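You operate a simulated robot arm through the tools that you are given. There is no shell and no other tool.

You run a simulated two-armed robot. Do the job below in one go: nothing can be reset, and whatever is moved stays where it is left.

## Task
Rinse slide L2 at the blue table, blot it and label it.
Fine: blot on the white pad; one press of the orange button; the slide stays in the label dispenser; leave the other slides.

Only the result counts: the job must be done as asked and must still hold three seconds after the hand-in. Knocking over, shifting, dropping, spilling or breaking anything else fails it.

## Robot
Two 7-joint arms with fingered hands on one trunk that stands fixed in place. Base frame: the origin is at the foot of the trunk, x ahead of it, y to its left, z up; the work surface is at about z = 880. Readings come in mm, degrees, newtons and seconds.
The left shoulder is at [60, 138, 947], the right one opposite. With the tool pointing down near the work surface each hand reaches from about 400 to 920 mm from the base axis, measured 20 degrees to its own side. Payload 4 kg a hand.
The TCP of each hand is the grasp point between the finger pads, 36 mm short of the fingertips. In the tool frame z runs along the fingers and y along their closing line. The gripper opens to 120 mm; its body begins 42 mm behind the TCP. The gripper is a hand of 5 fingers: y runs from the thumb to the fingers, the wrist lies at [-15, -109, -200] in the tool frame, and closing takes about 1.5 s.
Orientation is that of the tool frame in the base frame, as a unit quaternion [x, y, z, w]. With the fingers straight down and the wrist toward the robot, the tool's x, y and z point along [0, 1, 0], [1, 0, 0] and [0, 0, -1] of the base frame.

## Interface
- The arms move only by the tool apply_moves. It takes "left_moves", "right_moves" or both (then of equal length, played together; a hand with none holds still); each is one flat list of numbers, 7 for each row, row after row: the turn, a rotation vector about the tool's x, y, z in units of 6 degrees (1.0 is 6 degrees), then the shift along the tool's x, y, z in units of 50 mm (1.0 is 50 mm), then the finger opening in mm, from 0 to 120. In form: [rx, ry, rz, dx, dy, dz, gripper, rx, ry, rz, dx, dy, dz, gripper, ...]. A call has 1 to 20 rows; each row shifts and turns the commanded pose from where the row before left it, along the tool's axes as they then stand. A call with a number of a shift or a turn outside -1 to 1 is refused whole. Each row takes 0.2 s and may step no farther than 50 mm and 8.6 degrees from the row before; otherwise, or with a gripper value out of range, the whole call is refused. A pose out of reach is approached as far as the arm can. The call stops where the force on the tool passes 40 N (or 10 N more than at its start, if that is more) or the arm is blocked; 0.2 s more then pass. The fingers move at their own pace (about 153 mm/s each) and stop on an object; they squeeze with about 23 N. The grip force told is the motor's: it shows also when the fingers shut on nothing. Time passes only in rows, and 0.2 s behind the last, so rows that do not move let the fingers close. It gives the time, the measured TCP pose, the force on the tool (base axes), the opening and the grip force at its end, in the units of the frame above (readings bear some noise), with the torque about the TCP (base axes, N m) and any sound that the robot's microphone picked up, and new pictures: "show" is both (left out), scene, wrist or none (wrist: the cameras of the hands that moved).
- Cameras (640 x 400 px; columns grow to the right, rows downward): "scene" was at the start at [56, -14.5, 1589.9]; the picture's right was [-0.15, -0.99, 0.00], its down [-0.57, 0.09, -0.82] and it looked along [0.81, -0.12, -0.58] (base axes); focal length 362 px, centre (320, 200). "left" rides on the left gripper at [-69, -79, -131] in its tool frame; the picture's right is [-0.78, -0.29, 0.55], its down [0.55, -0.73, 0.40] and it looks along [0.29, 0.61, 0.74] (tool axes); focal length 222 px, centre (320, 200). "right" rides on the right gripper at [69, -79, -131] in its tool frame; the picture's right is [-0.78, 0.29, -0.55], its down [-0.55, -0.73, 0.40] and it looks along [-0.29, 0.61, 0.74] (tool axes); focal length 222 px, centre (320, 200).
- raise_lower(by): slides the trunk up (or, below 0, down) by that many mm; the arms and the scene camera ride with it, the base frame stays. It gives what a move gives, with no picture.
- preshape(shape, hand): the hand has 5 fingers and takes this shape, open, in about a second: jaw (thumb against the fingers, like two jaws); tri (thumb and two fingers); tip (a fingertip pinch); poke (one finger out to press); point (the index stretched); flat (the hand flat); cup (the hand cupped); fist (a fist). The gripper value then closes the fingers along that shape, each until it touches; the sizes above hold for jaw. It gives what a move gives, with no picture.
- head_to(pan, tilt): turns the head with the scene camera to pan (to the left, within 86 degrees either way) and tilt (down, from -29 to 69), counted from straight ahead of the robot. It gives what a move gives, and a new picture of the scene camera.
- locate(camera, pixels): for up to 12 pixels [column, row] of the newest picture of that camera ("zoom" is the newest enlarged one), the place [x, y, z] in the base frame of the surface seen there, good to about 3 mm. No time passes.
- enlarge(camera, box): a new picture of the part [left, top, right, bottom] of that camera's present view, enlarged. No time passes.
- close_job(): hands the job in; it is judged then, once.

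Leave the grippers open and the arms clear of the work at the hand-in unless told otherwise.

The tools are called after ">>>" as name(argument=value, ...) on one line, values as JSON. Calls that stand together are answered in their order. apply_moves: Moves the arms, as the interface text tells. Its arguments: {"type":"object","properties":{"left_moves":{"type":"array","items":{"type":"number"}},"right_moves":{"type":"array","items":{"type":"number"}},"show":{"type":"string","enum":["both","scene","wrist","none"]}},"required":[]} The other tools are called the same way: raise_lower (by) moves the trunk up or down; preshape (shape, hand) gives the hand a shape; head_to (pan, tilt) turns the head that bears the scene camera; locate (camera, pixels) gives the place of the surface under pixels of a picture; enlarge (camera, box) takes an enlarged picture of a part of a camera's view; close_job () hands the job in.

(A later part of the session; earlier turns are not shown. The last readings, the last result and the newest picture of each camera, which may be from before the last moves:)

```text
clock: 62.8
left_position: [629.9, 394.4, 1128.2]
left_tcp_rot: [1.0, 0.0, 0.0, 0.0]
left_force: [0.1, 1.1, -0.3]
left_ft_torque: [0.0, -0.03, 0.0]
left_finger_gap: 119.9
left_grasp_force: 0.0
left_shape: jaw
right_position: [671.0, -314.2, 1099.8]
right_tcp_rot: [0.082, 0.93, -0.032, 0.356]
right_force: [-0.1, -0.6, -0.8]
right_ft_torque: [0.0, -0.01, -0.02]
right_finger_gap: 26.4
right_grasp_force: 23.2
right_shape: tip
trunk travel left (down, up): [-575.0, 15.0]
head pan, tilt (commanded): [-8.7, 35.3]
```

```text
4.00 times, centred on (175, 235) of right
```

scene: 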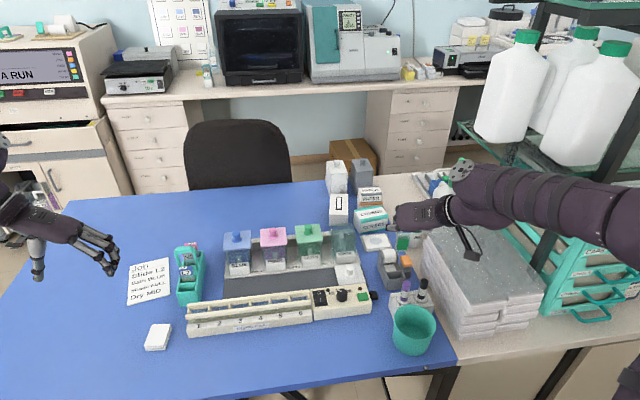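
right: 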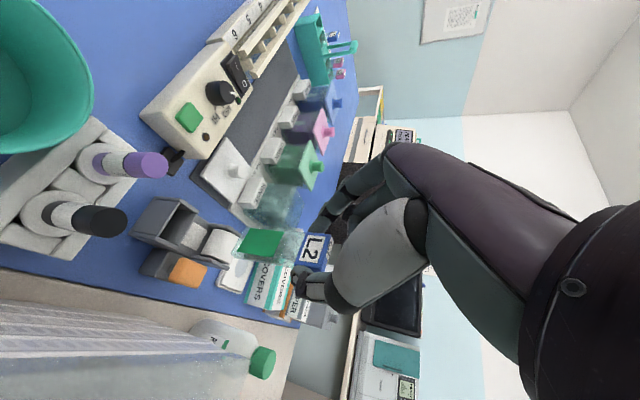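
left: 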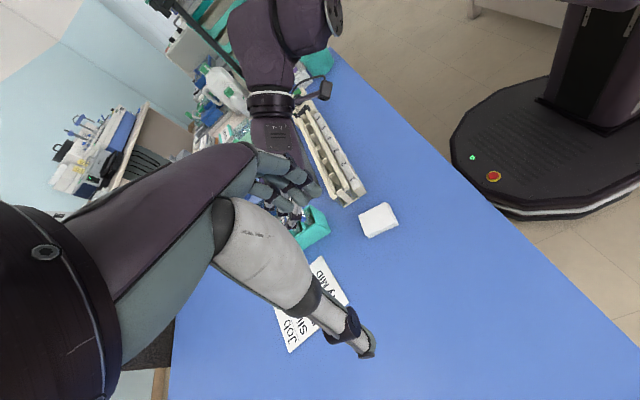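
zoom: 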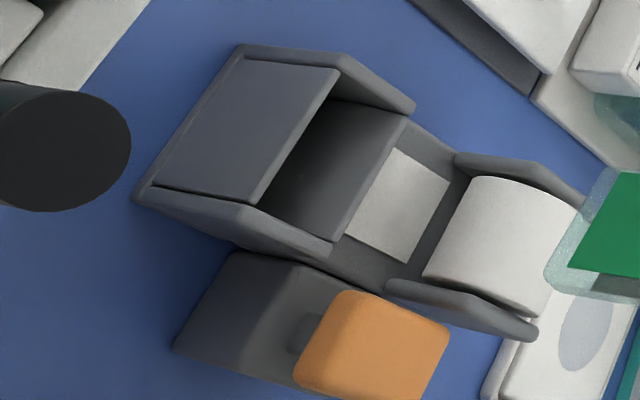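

The pocket interior is x≈675–694, y≈−293…−332, with its rim at z≈923. I now measure the slide's actual position after the yaw.

>>> locate(camera="right", pixels=[[259, 241], [246, 247], [265, 230], [275, 238], [310, 250], [300, 240], [322, 240], [306, 258], [318, 262], [240, 232], [255, 255], [297, 262]])

```text
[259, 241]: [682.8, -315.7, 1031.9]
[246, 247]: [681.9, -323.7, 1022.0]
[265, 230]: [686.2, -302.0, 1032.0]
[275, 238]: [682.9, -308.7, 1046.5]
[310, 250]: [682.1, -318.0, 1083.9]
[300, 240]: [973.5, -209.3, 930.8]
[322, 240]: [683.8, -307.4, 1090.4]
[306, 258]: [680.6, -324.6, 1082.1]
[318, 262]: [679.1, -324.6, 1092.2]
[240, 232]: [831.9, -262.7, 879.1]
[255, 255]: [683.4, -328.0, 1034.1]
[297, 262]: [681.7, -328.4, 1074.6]
```

The slide centre is near (687,−315), so I shift it by (−2.3, +2.5) mm to the pocket centre. Then I lower it until its bottom is just above the pocket rim.

>>> apply_moves(right_moves=[0, 0, 0, 0.04, 0.041, -0.036, 18, 0, 0, 0, 0.1717, 0, 0.1907, 18, 0, 0, 0, 0.1717, 0, 0.1907, 18, 0, 0, 0, 0.1717, 0, 0.1907, 18, 0, 0, 0, 0.1717, 0, 0.1907, 18, 0, 0, 0, 0.1717, 0, 0.1907, 18, 0, 0, 0, 0.1717, 0, 0.1907, 18], show="both")

>>> enlarge(camera="right", box=[160, 180, 340, 330])

>>> enlarge(camera="scene", box=[360, 190, 490, 340])

```text
clock: 64.4
left_position: [628.5, 393.9, 1128.2]
left_tcp_rot: [1.0, 0.0, 0.0, 0.0]
left_force: [-0.3, 0.3, 0.6]
left_ft_torque: [0.0, -0.02, -0.02]
left_finger_gap: 119.7
left_grasp_force: 0.2
left_shape: jaw
right_position: [670.2, -311.3, 1022.7]
right_tcp_rot: [0.082, 0.93, -0.031, 0.357]
right_force: [-0.1, -0.8, -0.6]
right_ft_torque: [0.01, -0.01, 0.0]
right_finger_gap: 26.6
right_grasp_force: 22.8
right_shape: tip
trunk travel left (down, up): [-575.0, 15.0]
head pan, tilt (commanded): [-8.7, 35.3]
```

scene: 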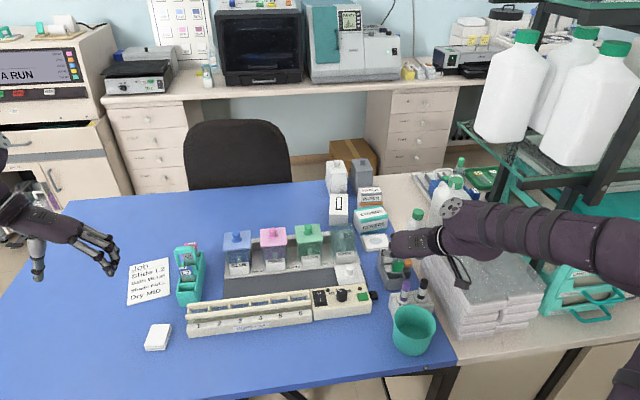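
right: 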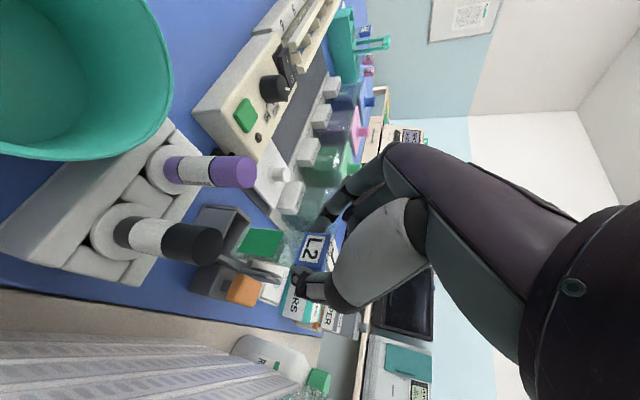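

```text
2.67 times, centred on (250, 255) of right
```

zoom: 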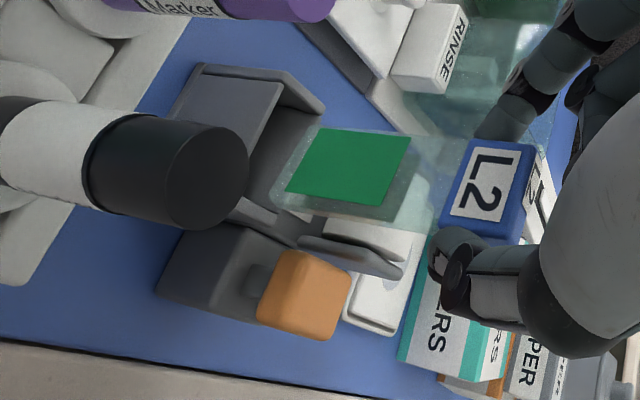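

```text
2.67 times, centred on (425, 265) of scene
```

zoom: 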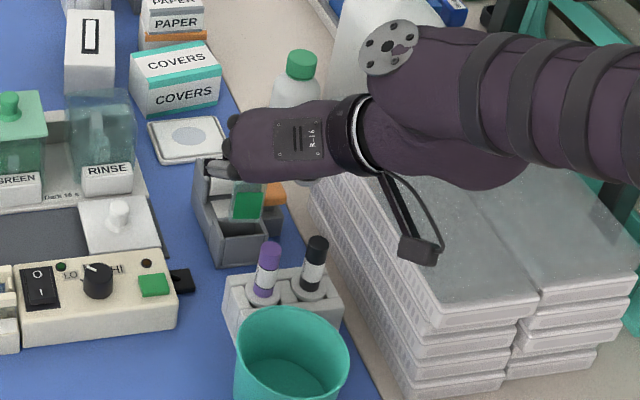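

I check the camera bracket's and forearm's clearance to the stack here, and the slide against the pocket.

>>> locate(camera="zoom", pixels=[[415, 250], [435, 255], [440, 240], [400, 250], [470, 185], [400, 165], [510, 180], [425, 262], [385, 185], [440, 185], [330, 190], [600, 180]])

>>> locate(camera="right", pixels=[[262, 243], [247, 248], [278, 238], [271, 230], [315, 248], [312, 258], [325, 240], [208, 213], [206, 240], [225, 225], [215, 200], [219, 255]])

```text
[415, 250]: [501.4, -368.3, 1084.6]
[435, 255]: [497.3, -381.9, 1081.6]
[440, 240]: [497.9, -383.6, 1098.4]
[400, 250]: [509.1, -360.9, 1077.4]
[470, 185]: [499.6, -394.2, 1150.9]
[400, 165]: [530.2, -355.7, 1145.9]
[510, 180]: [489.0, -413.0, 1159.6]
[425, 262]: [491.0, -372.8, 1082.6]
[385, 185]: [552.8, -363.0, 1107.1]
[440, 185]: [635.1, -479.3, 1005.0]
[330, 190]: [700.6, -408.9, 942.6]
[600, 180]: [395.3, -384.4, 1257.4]
```

```text
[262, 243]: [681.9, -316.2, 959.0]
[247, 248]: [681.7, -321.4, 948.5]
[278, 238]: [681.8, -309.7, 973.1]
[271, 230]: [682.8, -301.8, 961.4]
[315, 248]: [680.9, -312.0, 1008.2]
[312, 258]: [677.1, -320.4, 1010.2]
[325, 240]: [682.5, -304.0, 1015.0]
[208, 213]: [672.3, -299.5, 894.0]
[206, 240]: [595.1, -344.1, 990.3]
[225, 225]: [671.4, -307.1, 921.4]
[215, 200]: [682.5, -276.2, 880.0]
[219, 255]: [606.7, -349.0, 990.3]
```

Camera clearance to the stack is about 25 mm. I check the thumb's underside against the black marker (595,−345, top 990).

>>> locate(camera="right", pixels=[[300, 270], [305, 290], [320, 300], [345, 310], [380, 300], [340, 260], [380, 240], [420, 260], [430, 300], [480, 330], [360, 215], [330, 285]])

```text
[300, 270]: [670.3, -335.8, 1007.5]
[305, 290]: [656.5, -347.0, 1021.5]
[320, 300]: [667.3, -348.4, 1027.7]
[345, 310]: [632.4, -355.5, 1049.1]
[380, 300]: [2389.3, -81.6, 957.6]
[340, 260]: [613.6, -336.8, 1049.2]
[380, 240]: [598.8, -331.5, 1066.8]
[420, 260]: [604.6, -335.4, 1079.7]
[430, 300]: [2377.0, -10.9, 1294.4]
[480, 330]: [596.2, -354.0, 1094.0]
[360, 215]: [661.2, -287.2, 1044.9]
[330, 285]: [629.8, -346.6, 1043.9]
```

The thumb will pass about 14 mm above the marker. I lower the slide 38 mm into the pocket, then continue in fine steps, watching the force.

>>> apply_moves(right_moves=[0, 0, 0, 0.1272, 0, 0.1412, 18, 0, 0, 0, 0.1272, 0, 0.1412, 18, 0, 0, 0, 0.1272, 0, 0.1412, 18, 0, 0, 0, 0.1272, 0, 0.1412, 18], show="both")

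>>> enlarge(camera="right", box=[180, 180, 360, 330])

>>> enlarge(camera="scene", box=[360, 200, 490, 340])

```text
clock: 65.4
left_position: [627.0, 397.0, 1128.9]
left_tcp_rot: [1.0, 0.0, 0.0, 0.001]
left_force: [-0.6, 0.3, 0.0]
left_ft_torque: [0.02, 0.01, -0.02]
left_finger_gap: 119.8
left_grasp_force: 0.1
left_shape: jaw
right_position: [669.7, -304.5, 988.4]
right_tcp_rot: [0.078, 0.929, -0.03, 0.36]
right_force: [-1.2, 15.6, 25.2]
right_ft_torque: [0.33, -0.57, 0.31]
right_finger_gap: 27.1
right_grasp_force: 23.5
right_shape: tip
trunk travel left (down, up): [-575.0, 15.0]
head pan, tilt (commanded): [-8.7, 35.3]
```

scene: 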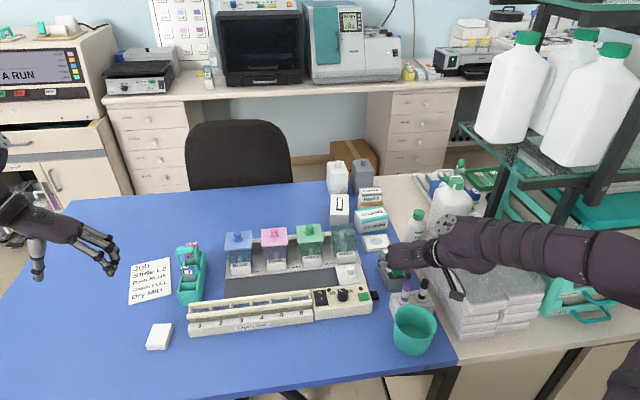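
right: 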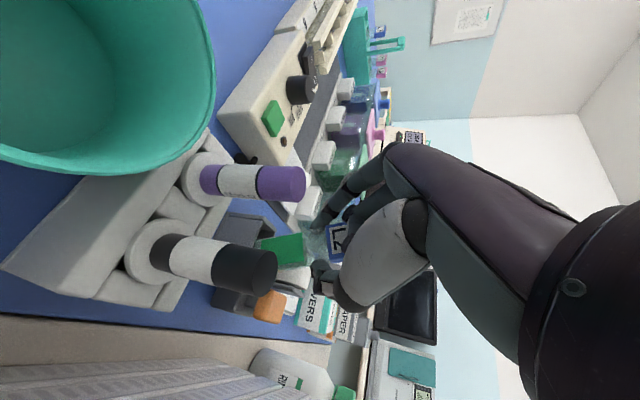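

```text
2.67 times, centred on (270, 255) of right
```

zoom: 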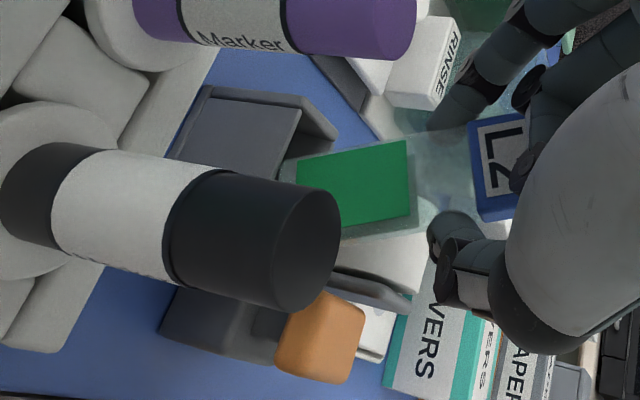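

```text
2.86 times, centred on (425, 270) of scene
```

zoom: 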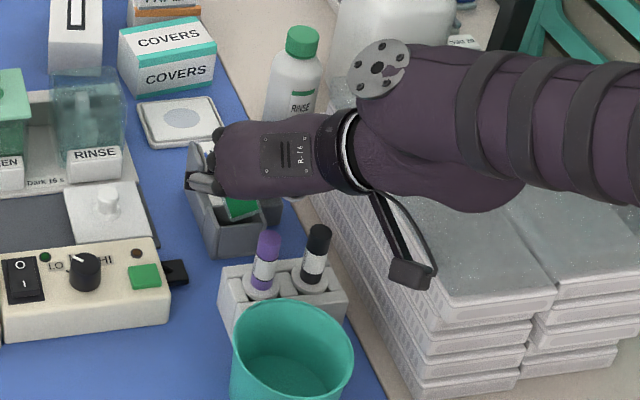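

A force of about 25 N up and 16 N sideways appeared: the slide caught on something and slid up within the grip. I measure before moving on.

>>> locate(camera="zoom", pixels=[[350, 180], [310, 165], [405, 150], [400, 210], [480, 160], [500, 150], [490, 205], [450, 115], [450, 230], [440, 190], [260, 130], [320, 240]])

>>> enlarge(camera="right", box=[240, 200, 360, 300])

```text
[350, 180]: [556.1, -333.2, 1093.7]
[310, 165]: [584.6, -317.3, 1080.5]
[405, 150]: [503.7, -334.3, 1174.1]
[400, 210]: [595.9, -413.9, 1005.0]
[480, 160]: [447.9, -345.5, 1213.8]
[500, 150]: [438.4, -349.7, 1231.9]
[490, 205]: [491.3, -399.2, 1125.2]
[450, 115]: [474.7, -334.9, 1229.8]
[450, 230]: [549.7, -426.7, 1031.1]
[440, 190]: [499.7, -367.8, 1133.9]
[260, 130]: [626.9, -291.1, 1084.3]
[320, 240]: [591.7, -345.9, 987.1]
```

```text
4.00 times, centred on (300, 250) of right
```

zoom: 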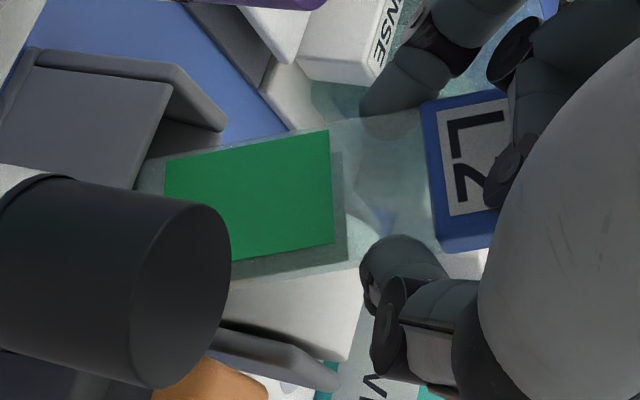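

>>> locate(camera="zoom", pixels=[[180, 170], [320, 140], [325, 240], [240, 260], [350, 200], [440, 110], [450, 240], [385, 110], [375, 250], [470, 170], [340, 265], [400, 180]])

>>> locate(camera="zoom", pixels=[[190, 150], [150, 170], [200, 110], [100, 110], [270, 290], [270, 350], [230, 330], [180, 350], [300, 300], [430, 95], [445, 250], [150, 150]])

```text
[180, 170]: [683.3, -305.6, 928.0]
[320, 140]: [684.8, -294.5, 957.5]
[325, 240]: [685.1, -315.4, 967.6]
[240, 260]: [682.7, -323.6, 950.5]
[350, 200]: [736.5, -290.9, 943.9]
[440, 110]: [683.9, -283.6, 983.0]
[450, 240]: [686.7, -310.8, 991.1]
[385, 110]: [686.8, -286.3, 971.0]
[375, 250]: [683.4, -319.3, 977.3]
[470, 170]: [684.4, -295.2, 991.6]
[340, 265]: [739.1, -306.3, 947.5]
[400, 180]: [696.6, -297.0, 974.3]
```

```text
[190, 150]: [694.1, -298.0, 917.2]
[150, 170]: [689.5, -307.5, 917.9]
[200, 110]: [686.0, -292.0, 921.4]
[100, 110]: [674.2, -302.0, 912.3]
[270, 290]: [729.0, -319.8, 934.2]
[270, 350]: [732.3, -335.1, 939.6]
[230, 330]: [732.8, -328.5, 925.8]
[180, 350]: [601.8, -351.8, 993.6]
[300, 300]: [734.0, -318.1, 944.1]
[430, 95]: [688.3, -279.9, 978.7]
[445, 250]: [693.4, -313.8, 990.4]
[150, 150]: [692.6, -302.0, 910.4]
```

The slide's bottom right corner seems to be sitting on the right pocket wall, and the slide has turned about 20° and slid up in the pinch. I lift straight up 40 mm gently to look at the situation.

>>> apply_moves(right_moves=[0, 0, 0, -0.0669, 0, -0.0743, 18, 0, 0, 0, -0.0669, 0, -0.0743, 18, 0, 0, 0, -0.1, 0, -0.111, 18, 0, 0, 0, -0.1, 0, -0.111, 18, 0, 0, 0, -0.1, 0, -0.111, 18, 0, 0, 0, -0.1, 0, -0.111, 18], show="both")

>>> enlarge(camera="right", box=[160, 170, 360, 330])

>>> enlarge(camera="scene", box=[370, 200, 460, 300])

```text
clock: 66.8
left_position: [630.8, 395.2, 1128.0]
left_tcp_rot: [1.0, 0.0, 0.001, 0.0]
left_force: [1.0, -0.6, 1.0]
left_ft_torque: [0.04, -0.03, -0.02]
left_finger_gap: 119.8
left_grasp_force: 0.1
left_shape: jaw
right_position: [668.5, -312.2, 1023.6]
right_tcp_rot: [0.081, 0.93, -0.032, 0.356]
right_force: [-0.1, -0.3, -1.1]
right_ft_torque: [-0.02, 0.0, -0.03]
right_finger_gap: 25.5
right_grasp_force: 23.1
right_shape: tip
trunk travel left (down, up): [-575.0, 15.0]
head pan, tilt (commanded): [-8.7, 35.3]
```

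scene: 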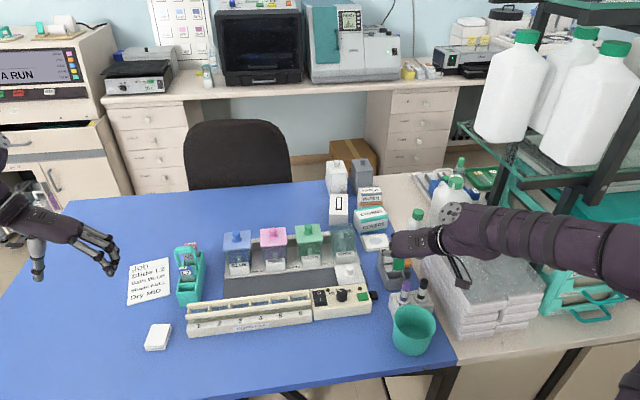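
right: 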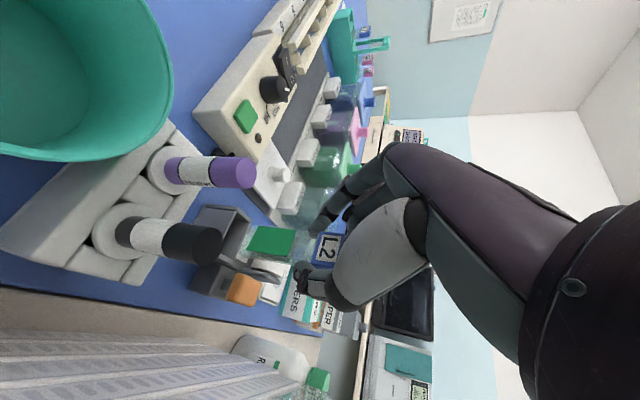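

```text
2.50 times, centred on (260, 250) of right
```

zoom: 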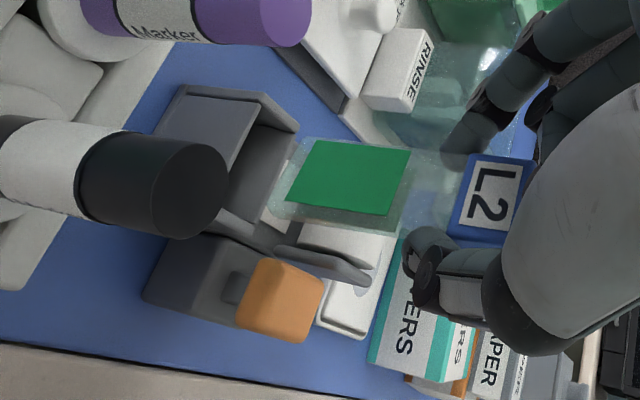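

```text
4.00 times, centred on (415, 250) of scene
```

zoom: 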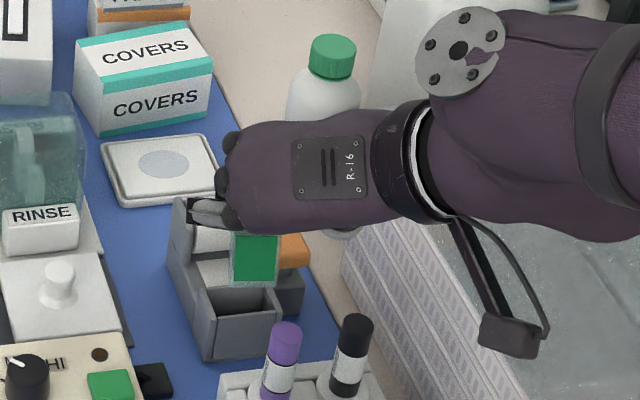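

The slide straightened out and is now held at the glass just below the tag. I measure it again.

>>> enlarge(camera="right", box=[230, 200, 350, 290])

```text
4.44 times, centred on (290, 245) of right
```

zoom: 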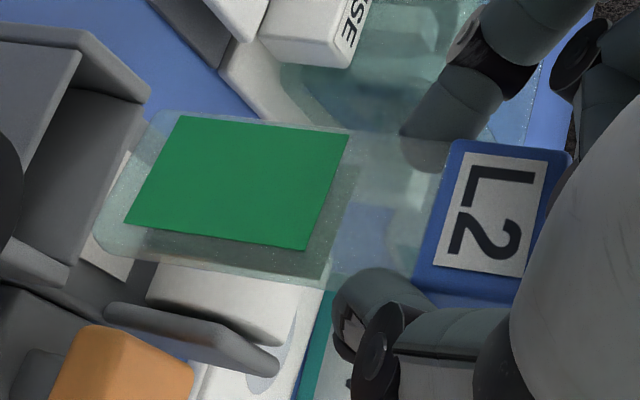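

>>> locate(camera="zoom", pixels=[[190, 120], [340, 135], [305, 240], [130, 220], [160, 118], [105, 225], [110, 245], [300, 275], [455, 150], [420, 265], [430, 290], [400, 200]])

>>> locate(camera="zoom", pixels=[[420, 125], [345, 330], [560, 165], [520, 285], [480, 210], [220, 180], [270, 200], [200, 260], [100, 40], [110, 120], [60, 60], [230, 330]])

```text
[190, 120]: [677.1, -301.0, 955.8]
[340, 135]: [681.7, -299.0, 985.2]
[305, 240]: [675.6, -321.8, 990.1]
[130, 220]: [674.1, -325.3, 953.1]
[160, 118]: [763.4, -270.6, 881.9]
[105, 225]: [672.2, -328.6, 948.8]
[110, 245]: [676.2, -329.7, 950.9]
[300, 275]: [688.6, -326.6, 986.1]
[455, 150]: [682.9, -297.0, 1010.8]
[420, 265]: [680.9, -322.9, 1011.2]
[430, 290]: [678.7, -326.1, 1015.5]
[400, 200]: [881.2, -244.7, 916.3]
```

```text
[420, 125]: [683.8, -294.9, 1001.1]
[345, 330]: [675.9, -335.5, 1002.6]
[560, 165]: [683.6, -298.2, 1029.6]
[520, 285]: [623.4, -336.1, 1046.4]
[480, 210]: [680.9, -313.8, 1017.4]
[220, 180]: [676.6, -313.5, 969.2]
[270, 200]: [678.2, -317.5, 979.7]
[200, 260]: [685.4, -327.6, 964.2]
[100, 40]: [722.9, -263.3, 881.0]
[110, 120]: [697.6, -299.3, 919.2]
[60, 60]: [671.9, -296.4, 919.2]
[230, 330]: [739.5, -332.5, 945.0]
```

I zoom on the pocket's right wall, which blocked the slide.

>>> enlarge(camera="right", box=[185, 195, 285, 295])

>>> enlarge(camera="scene", box=[380, 235, 430, 290])

```text
4.00 times, centred on (235, 245) of right
```

zoom: 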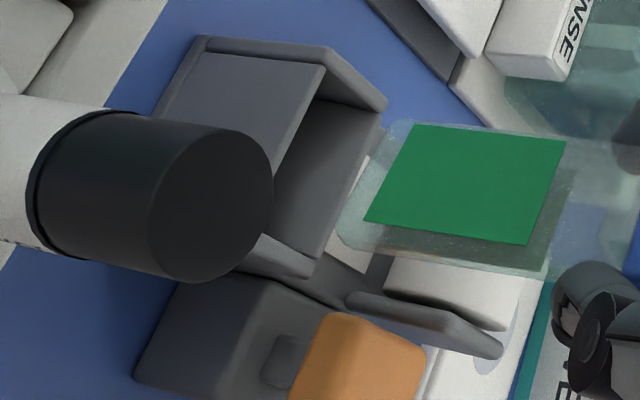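

```text
7.27 times, centred on (405, 262) of scene
```

zoom: 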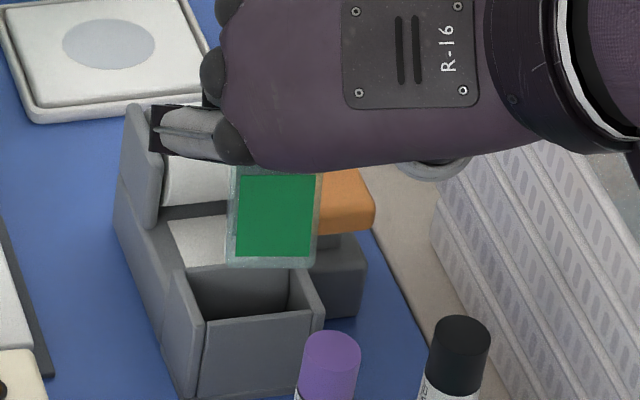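

>>> locate(camera="zoom", pixels=[[205, 318], [318, 311], [180, 271], [290, 262], [310, 288], [190, 293], [295, 285], [200, 295], [240, 290], [280, 285], [260, 315], [305, 275]])

>>> locate(camera="zoom", pixels=[[235, 260], [310, 262], [240, 180], [310, 180], [275, 220], [212, 310], [208, 290], [300, 300], [285, 275], [215, 290], [345, 270], [230, 240]])

```text
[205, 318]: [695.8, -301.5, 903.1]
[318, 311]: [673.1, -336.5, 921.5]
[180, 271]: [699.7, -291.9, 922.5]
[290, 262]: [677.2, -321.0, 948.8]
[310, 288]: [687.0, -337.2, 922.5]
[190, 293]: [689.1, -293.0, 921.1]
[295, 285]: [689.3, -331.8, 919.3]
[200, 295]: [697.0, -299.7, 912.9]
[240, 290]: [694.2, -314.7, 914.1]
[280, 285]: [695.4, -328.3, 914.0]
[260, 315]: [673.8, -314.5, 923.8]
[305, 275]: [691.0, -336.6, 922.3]
```

```text
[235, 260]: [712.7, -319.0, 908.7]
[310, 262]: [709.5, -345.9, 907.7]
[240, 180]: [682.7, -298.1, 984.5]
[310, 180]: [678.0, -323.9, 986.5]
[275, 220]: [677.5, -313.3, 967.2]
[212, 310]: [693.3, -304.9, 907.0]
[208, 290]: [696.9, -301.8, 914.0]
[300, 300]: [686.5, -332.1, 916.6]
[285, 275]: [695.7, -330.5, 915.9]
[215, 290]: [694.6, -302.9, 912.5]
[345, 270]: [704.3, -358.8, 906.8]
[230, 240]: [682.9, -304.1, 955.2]
```

The ray geometry shows the slide hangs about 5° askew, with its bottom too far right near y≈−331, which is why it caught the right wall. I raise it 20 mm and roll and pitch the hand a little to straighten the slide, then re-measure.

>>> apply_moves(right_moves=[0, 0, 0, -0.134, 0, -0.149, 18, 0, 0, 0, -0.134, 0, -0.149, 18, -0.3725, -0.2505, 0.335, 0, 0, 0, 18, -0.3725, -0.2505, 0.335, 0, 0, 0, 18, 0, 0, 0, 0, 0, 0, 18], show="both")

>>> enlarge(camera="right", box=[220, 190, 360, 300])

>>> enlarge(camera="scene", box=[375, 220, 435, 290])

```text
clock: 68.0
left_position: [630.5, 395.2, 1128.2]
left_tcp_rot: [1.0, 0.0, 0.0, -0.001]
left_force: [-1.1, 0.1, -0.4]
left_ft_torque: [-0.01, 0.01, -0.01]
left_finger_gap: 119.8
left_grasp_force: 0.0
left_shape: jaw
right_position: [670.6, -310.8, 1044.7]
right_tcp_rot: [0.099, 0.918, 0.016, 0.385]
right_force: [-0.5, -1.1, 0.2]
right_ft_torque: [0.0, 0.01, -0.01]
right_finger_gap: 25.5
right_grasp_force: 23.2
right_shape: tip
trunk travel left (down, up): [-575.0, 15.0]
head pan, tilt (commanded): [-8.7, 35.3]
```

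scene: 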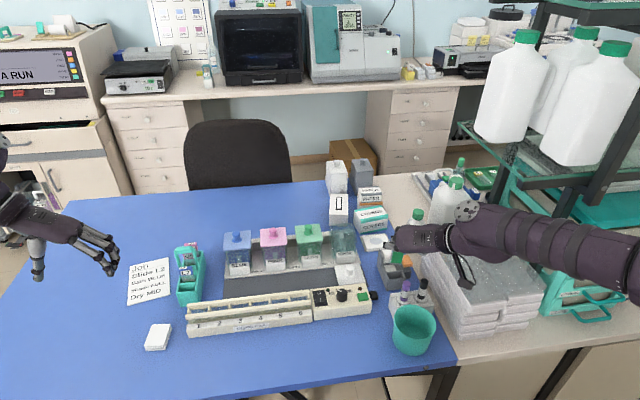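
right: 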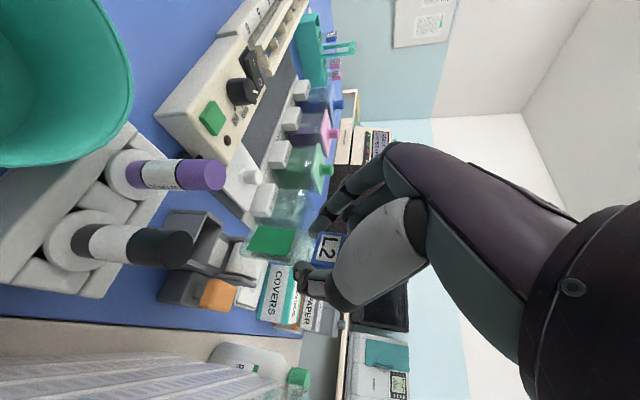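

```text
3.64 times, centred on (290, 245) of right
```

zoom: 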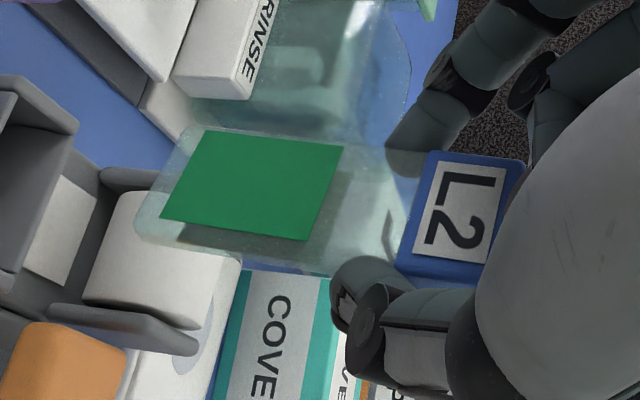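

```text
5.71 times, centred on (405, 255) of scene
```

zoom: 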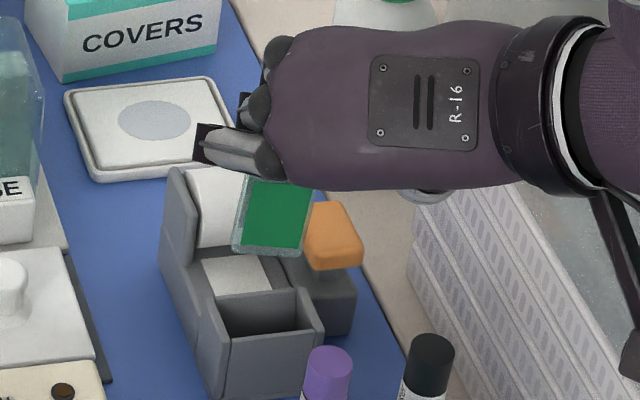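

The slide now looks vertical. I measure its corners.

>>> locate(camera="right", pixels=[[261, 228], [294, 232], [285, 254], [249, 248], [272, 240], [320, 236], [313, 261], [334, 245], [330, 238], [325, 258], [243, 250], [256, 226]])

```text
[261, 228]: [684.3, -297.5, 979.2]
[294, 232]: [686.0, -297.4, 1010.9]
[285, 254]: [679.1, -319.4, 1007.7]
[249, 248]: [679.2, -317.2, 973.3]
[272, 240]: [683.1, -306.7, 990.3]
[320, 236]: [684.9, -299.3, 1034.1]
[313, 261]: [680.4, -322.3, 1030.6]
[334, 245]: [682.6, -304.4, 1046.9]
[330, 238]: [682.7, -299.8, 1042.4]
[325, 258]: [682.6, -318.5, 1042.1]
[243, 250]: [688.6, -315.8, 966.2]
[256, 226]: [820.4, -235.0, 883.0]
```

The slide bottom runs y −294…−323 around x≈685, with a yaw of about 14°. I turn back 6° in yaw, shift 6 mm right to centre on the pocket, and lower 20 mm, still above the rim.

>>> apply_moves(right_moves=[-0.704, 0.106, -0.705, 0, 0, 0, 18, 0, 0, 0, -0.015, -0.123, -0.0034, 18, 0, 0, 0, 0.1408, -0.0211, 0.141, 18, 0, 0, 0, 0.1408, -0.0211, 0.141, 18, 0, 0, 0, 0, 0, 0, 18], show="both")

>>> enlarge(camera="scene", box=[375, 220, 435, 290])

>>> enlarge(camera="right", box=[200, 190, 350, 300])

```text
clock: 69.2
left_position: [628.9, 393.8, 1127.9]
left_tcp_rot: [1.0, 0.0, -0.001, 0.0]
left_force: [0.5, 0.1, -0.3]
left_ft_torque: [-0.02, -0.03, 0.0]
left_finger_gap: 119.9
left_grasp_force: 0.2
left_shape: jaw
right_position: [669.7, -318.5, 1024.5]
right_tcp_rot: [0.051, 0.922, 0.036, 0.383]
right_force: [-0.6, 0.1, 0.1]
right_ft_torque: [0.01, 0.01, 0.0]
right_finger_gap: 25.4
right_grasp_force: 23.3
right_shape: tip
trunk travel left (down, up): [-575.0, 15.0]
head pan, tilt (commanded): [-8.7, 35.3]
```

scene: 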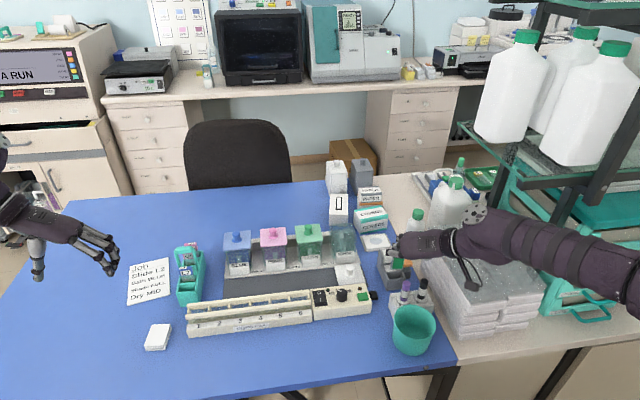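
right: 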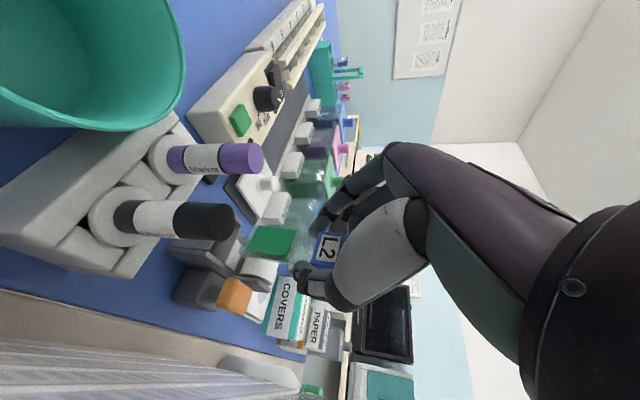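

```text
5.71 times, centred on (405, 255) of scene
```

zoom: 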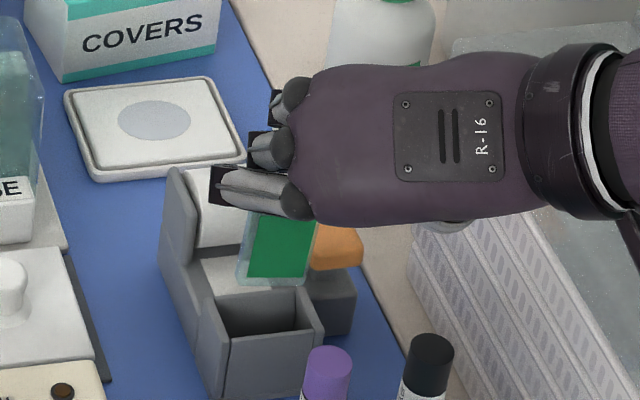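

```text
3.64 times, centred on (275, 245) of right
```

zoom: 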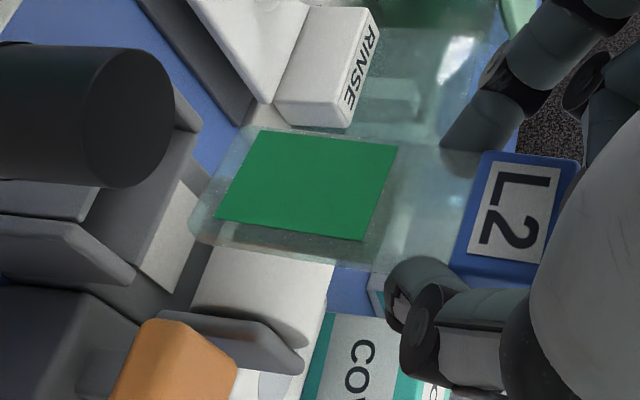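

>>> locate(camera="zoom", pixels=[[262, 138], [390, 150], [358, 234], [222, 212], [300, 190], [485, 165], [460, 262], [530, 200], [215, 225], [240, 235], [180, 230], [80, 255]])

>>> locate(camera="scene", pixels=[[394, 261], [400, 266], [397, 267], [391, 266], [402, 258], [396, 256], [389, 279], [405, 278], [386, 272], [402, 270], [404, 273], [395, 275]])

```text
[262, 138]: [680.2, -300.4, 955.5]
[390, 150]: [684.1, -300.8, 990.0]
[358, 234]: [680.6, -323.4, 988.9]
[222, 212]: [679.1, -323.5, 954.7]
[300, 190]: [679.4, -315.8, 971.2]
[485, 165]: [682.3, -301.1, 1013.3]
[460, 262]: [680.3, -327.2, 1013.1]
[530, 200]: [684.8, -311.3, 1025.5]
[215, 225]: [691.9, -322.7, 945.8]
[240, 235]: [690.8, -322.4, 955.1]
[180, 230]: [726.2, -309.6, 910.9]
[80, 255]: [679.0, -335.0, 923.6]
```

```text
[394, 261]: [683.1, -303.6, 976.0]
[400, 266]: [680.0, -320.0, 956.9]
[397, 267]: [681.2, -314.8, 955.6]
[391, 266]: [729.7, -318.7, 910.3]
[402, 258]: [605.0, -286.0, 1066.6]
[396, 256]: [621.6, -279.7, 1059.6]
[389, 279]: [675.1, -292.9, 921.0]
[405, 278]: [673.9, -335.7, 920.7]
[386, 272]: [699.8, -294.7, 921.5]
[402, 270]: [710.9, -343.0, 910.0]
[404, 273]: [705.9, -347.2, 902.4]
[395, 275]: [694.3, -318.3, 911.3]
```

The slide is now vertical and centred: sample front x≈680, glass about y −298…−327, pocket x 675–694 and y −295…−332. I lower slowly by 24 mm until the bottom is about at rim level, and check the force.

>>> apply_moves(right_moves=[0, 0, 0, 0.0843, -0.01265, 0.0846, 18, 0, 0, 0, 0.0843, -0.01265, 0.0846, 18, 0, 0, 0, 0.0843, -0.01265, 0.0846, 18, 0, 0, 0, 0.0843, -0.01265, 0.0846, 18], show="both")

>>> enlarge(camera="scene", box=[375, 225, 435, 295])

>>> enlarge(camera="right", box=[200, 190, 350, 300])

```text
clock: 70.2
left_position: [628.6, 395.4, 1128.8]
left_tcp_rot: [1.0, 0.001, 0.0, 0.0]
left_force: [-0.2, 0.4, -0.3]
left_ft_torque: [0.0, 0.0, 0.02]
left_finger_gap: 119.9
left_grasp_force: 0.0
left_shape: jaw
right_position: [670.2, -318.5, 1001.9]
right_tcp_rot: [0.051, 0.921, 0.035, 0.384]
right_force: [-1.4, 0.7, 12.3]
right_ft_torque: [-1.12, 1.96, -0.13]
right_finger_gap: 25.2
right_grasp_force: 23.6
right_shape: tip
trunk travel left (down, up): [-575.0, 15.0]
head pan, tilt (commanded): [-8.7, 35.3]
```

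scene: 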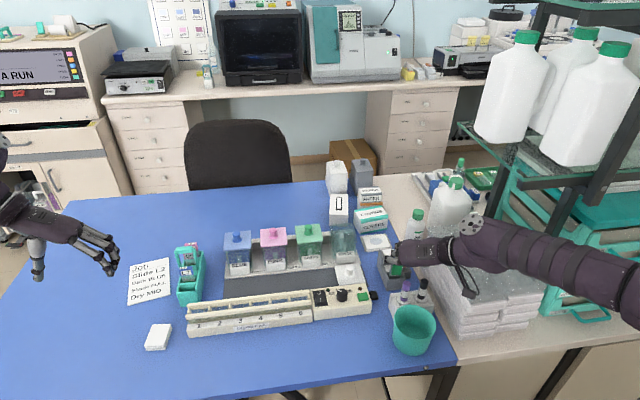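
right: 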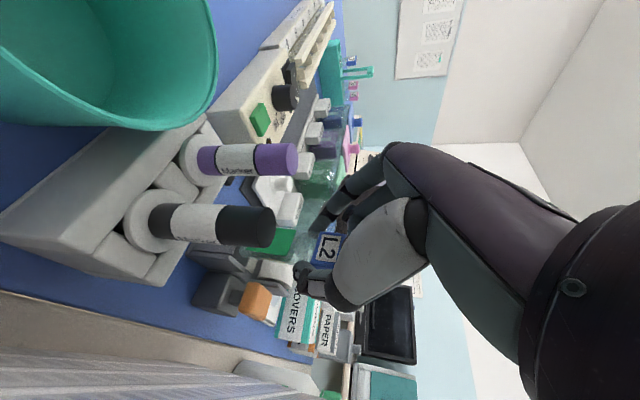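

```text
5.71 times, centred on (405, 260) of scene
```

zoom: 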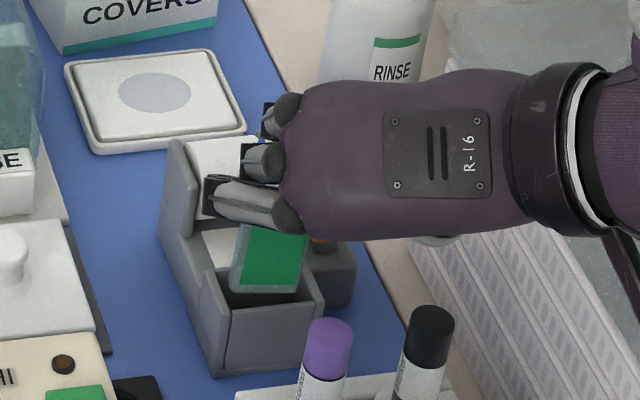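

```text
3.64 times, centred on (275, 245) of right
```

zoom: 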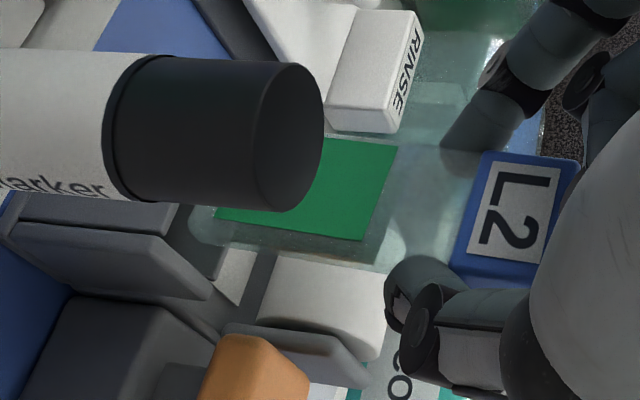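

The torque tells me the wrist camera is touching the tray stack near (511,−409), pressing at about 12 N. I raise at once by 12 mm, then yaw back 5° so the camera moves away from the stack.

>>> apply_moves(right_moves=[0, 0, 0, -0.1686, 0.0253, -0.169, 18, 0.5855, -0.0878, 0.5875, 0, 0, 0, 18, 0, 0, 0, 0.012, 0.026, -0.008, 18], show="both")

>>> enlarge(camera="scene", box=[375, 220, 515, 345])

```text
clock: 71.0
left_position: [629.6, 394.9, 1128.0]
left_tcp_rot: [1.0, 0.0, 0.0, 0.0]
left_force: [0.6, 0.2, -0.6]
left_ft_torque: [0.0, -0.01, 0.01]
left_finger_gap: 119.6
left_grasp_force: 0.1
left_shape: jaw
right_position: [670.3, -316.4, 1012.5]
right_tcp_rot: [0.092, 0.918, 0.019, 0.385]
right_force: [-0.5, -0.5, -0.4]
right_ft_torque: [0.0, 0.01, -0.03]
right_finger_gap: 25.8
right_grasp_force: 22.4
right_shape: tip
trunk travel left (down, up): [-575.0, 15.0]
head pan, tilt (commanded): [-8.7, 35.3]
```

scene: 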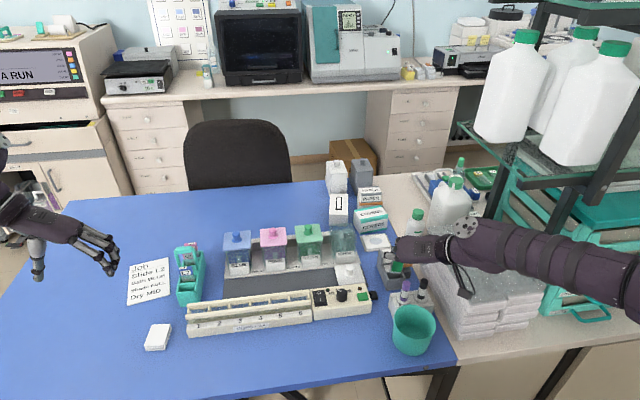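
right: 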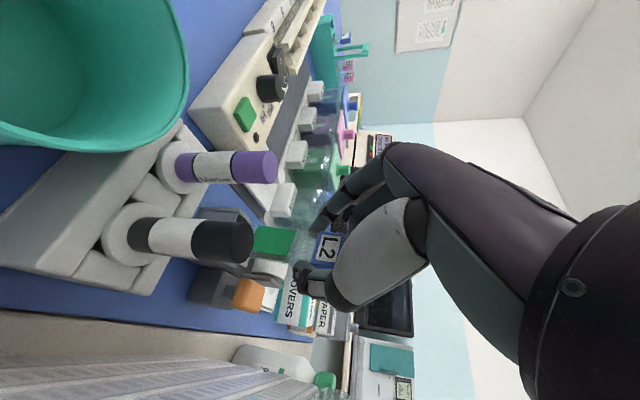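

```text
3.20 times, centred on (445, 282) of scene
```

zoom: 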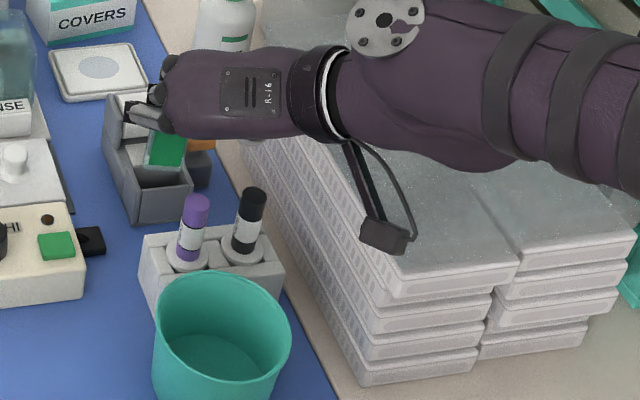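

Contact is gone. I check the camera's clearance and whether the stack moved.

>>> locate(camera="zoom", pixels=[[385, 235], [405, 248], [413, 235], [395, 255], [370, 240], [388, 300], [300, 200], [340, 250], [260, 155], [430, 290], [375, 295], [410, 215]])

>>> enlarge(camera="right", box=[210, 195, 350, 295])

```text
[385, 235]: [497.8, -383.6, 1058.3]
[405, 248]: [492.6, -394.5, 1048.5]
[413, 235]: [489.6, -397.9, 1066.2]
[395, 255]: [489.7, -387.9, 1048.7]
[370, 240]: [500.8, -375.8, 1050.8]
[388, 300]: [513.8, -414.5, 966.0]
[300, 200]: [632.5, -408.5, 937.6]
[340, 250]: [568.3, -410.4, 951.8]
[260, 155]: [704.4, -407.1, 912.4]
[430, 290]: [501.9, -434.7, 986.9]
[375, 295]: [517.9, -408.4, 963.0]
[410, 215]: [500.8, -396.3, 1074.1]
```

```text
4.00 times, centred on (280, 245) of right
```

zoom: 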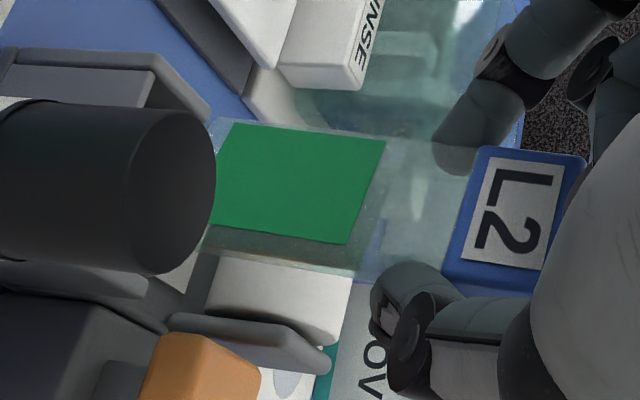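

>>> locate(camera="zoom", pixels=[[238, 130], [378, 145], [342, 236], [222, 220], [300, 185], [225, 240], [320, 255], [485, 155], [450, 270], [530, 250], [510, 160], [120, 75]])

```text
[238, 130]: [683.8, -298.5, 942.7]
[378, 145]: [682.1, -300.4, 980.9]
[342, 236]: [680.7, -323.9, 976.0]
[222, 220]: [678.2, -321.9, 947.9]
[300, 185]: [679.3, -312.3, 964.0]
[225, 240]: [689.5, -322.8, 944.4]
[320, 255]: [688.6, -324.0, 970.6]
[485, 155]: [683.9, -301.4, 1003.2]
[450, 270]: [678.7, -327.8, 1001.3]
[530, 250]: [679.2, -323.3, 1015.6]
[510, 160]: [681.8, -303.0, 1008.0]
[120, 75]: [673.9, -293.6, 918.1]
```

The camera is clear, about 10 mm left of the stack. The slide centre is near (685,−311). I shift it 2 mm right and lower 15 mm to bring the bottom to the rim.

>>> apply_moves(right_moves=[0, 0, 0, -0.0073, -0.0393, 0.0014, 18, 0, 0, 0, 0.0703, -0.01057, 0.0702, 18, 0, 0, 0, 0.0703, -0.01057, 0.0702, 18, 0, 0, 0, 0.0703, -0.01057, 0.0702, 18], show="both")

>>> enlarge(camera="scene", box=[380, 235, 430, 295])

>>> enlarge(camera="right", box=[210, 195, 350, 295])

```text
clock: 72.0
left_position: [630.5, 395.0, 1128.0]
left_tcp_rot: [1.0, -0.001, 0.0, 0.0]
left_force: [-0.5, -0.4, 0.6]
left_ft_torque: [-0.02, 0.01, 0.01]
left_finger_gap: 119.5
left_grasp_force: 0.0
left_shape: jaw
right_position: [669.7, -318.1, 996.9]
right_tcp_rot: [0.091, 0.919, 0.019, 0.384]
right_force: [1.6, 0.0, -1.1]
right_ft_torque: [0.01, 0.02, 0.0]
right_finger_gap: 25.2
right_grasp_force: 22.7
right_shape: tip
trunk travel left (down, up): [-575.0, 15.0]
head pan, tilt (commanded): [-8.7, 35.3]
```

scene: 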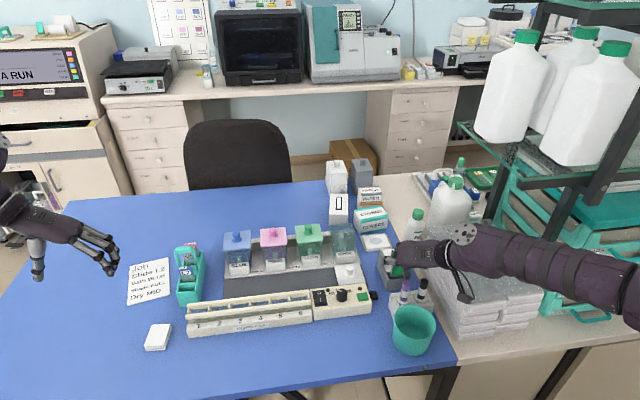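
right: 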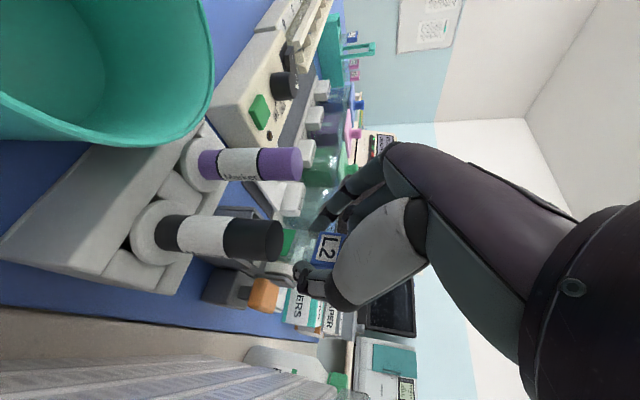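

```text
6.67 times, centred on (405, 265) of scene
```

zoom: 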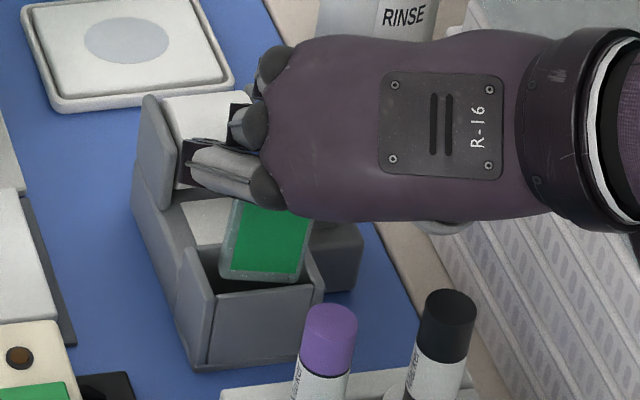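

```text
4.00 times, centred on (280, 245) of right
```

zoom: 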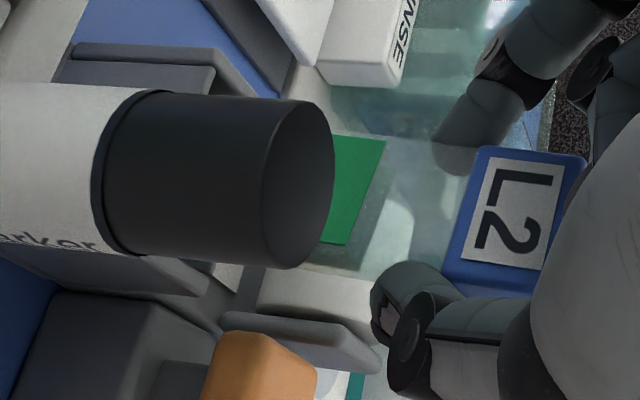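

No contact yet, and the slide bottom is at the pocket mouth. I lower 5 mm at a time with force checks.

>>> apply_moves(right_moves=[0, 0, 0, 0.0352, -0.0053, 0.0351, 18, 0, 0, 0, 0.0352, -0.0053, 0.0351, 18], show="none")

>>> apply_moves(right_moves=[0, 0, 0, 0.0352, -0.0053, 0.0351, 18, 0, 0, 0, 0.0211, -0.0032, 0.0211, 18], show="both")

>>> enlarge(camera="scene", box=[380, 235, 430, 295])

```text
clock: 72.6
left_position: [629.2, 394.2, 1128.3]
left_tcp_rot: [1.0, 0.0, 0.001, 0.0]
left_force: [-0.4, -0.1, 0.0]
left_ft_torque: [0.01, -0.01, 0.0]
left_finger_gap: 120.0
left_grasp_force: 0.1
left_shape: jaw
right_position: [668.2, -319.7, 993.2]
right_tcp_rot: [0.091, 0.918, 0.019, 0.385]
right_force: [0.5, 0.8, 0.6]
right_ft_torque: [0.0, -0.05, 0.06]
right_finger_gap: 25.3
right_grasp_force: 22.8
right_shape: tip
trunk travel left (down, up): [-575.0, 15.0]
head pan, tilt (commanded): [-8.7, 35.3]
```

```text
clock: 73.2
left_position: [629.4, 394.0, 1129.8]
left_tcp_rot: [1.0, 0.0, 0.0, 0.0]
left_force: [0.2, 0.0, -0.6]
left_ft_torque: [-0.02, -0.03, -0.02]
left_finger_gap: 119.4
left_grasp_force: 0.0
left_shape: jaw
right_position: [669.1, -317.7, 988.1]
right_tcp_rot: [0.09, 0.918, 0.018, 0.385]
right_force: [0.6, 1.0, 2.4]
right_ft_torque: [0.04, -0.02, 0.16]
right_finger_gap: 25.5
right_grasp_force: 22.5
right_shape: tip
trunk travel left (down, up): [-575.0, 15.0]
head pan, tilt (commanded): [-8.7, 35.3]
```

scene: 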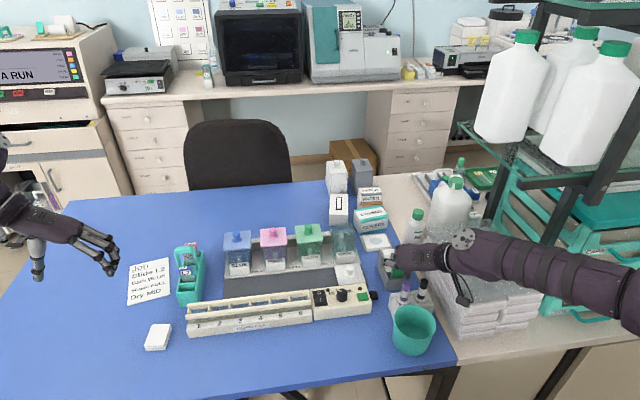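
right: 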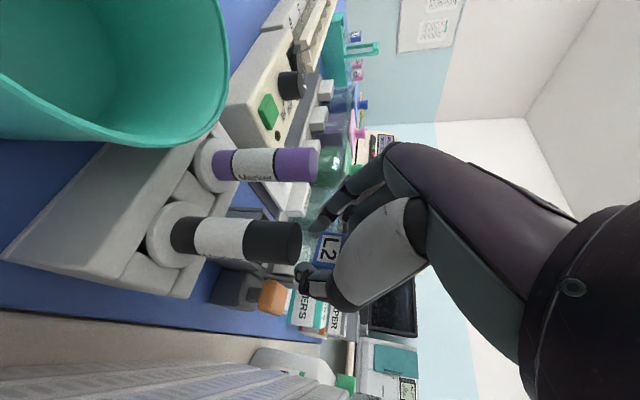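

```text
6.67 times, centred on (405, 265) of scene
```

zoom: 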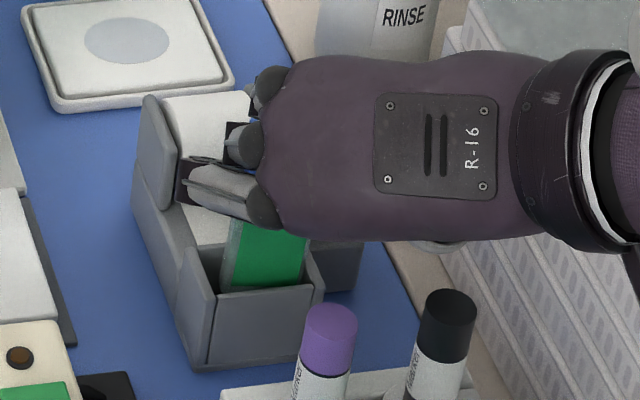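

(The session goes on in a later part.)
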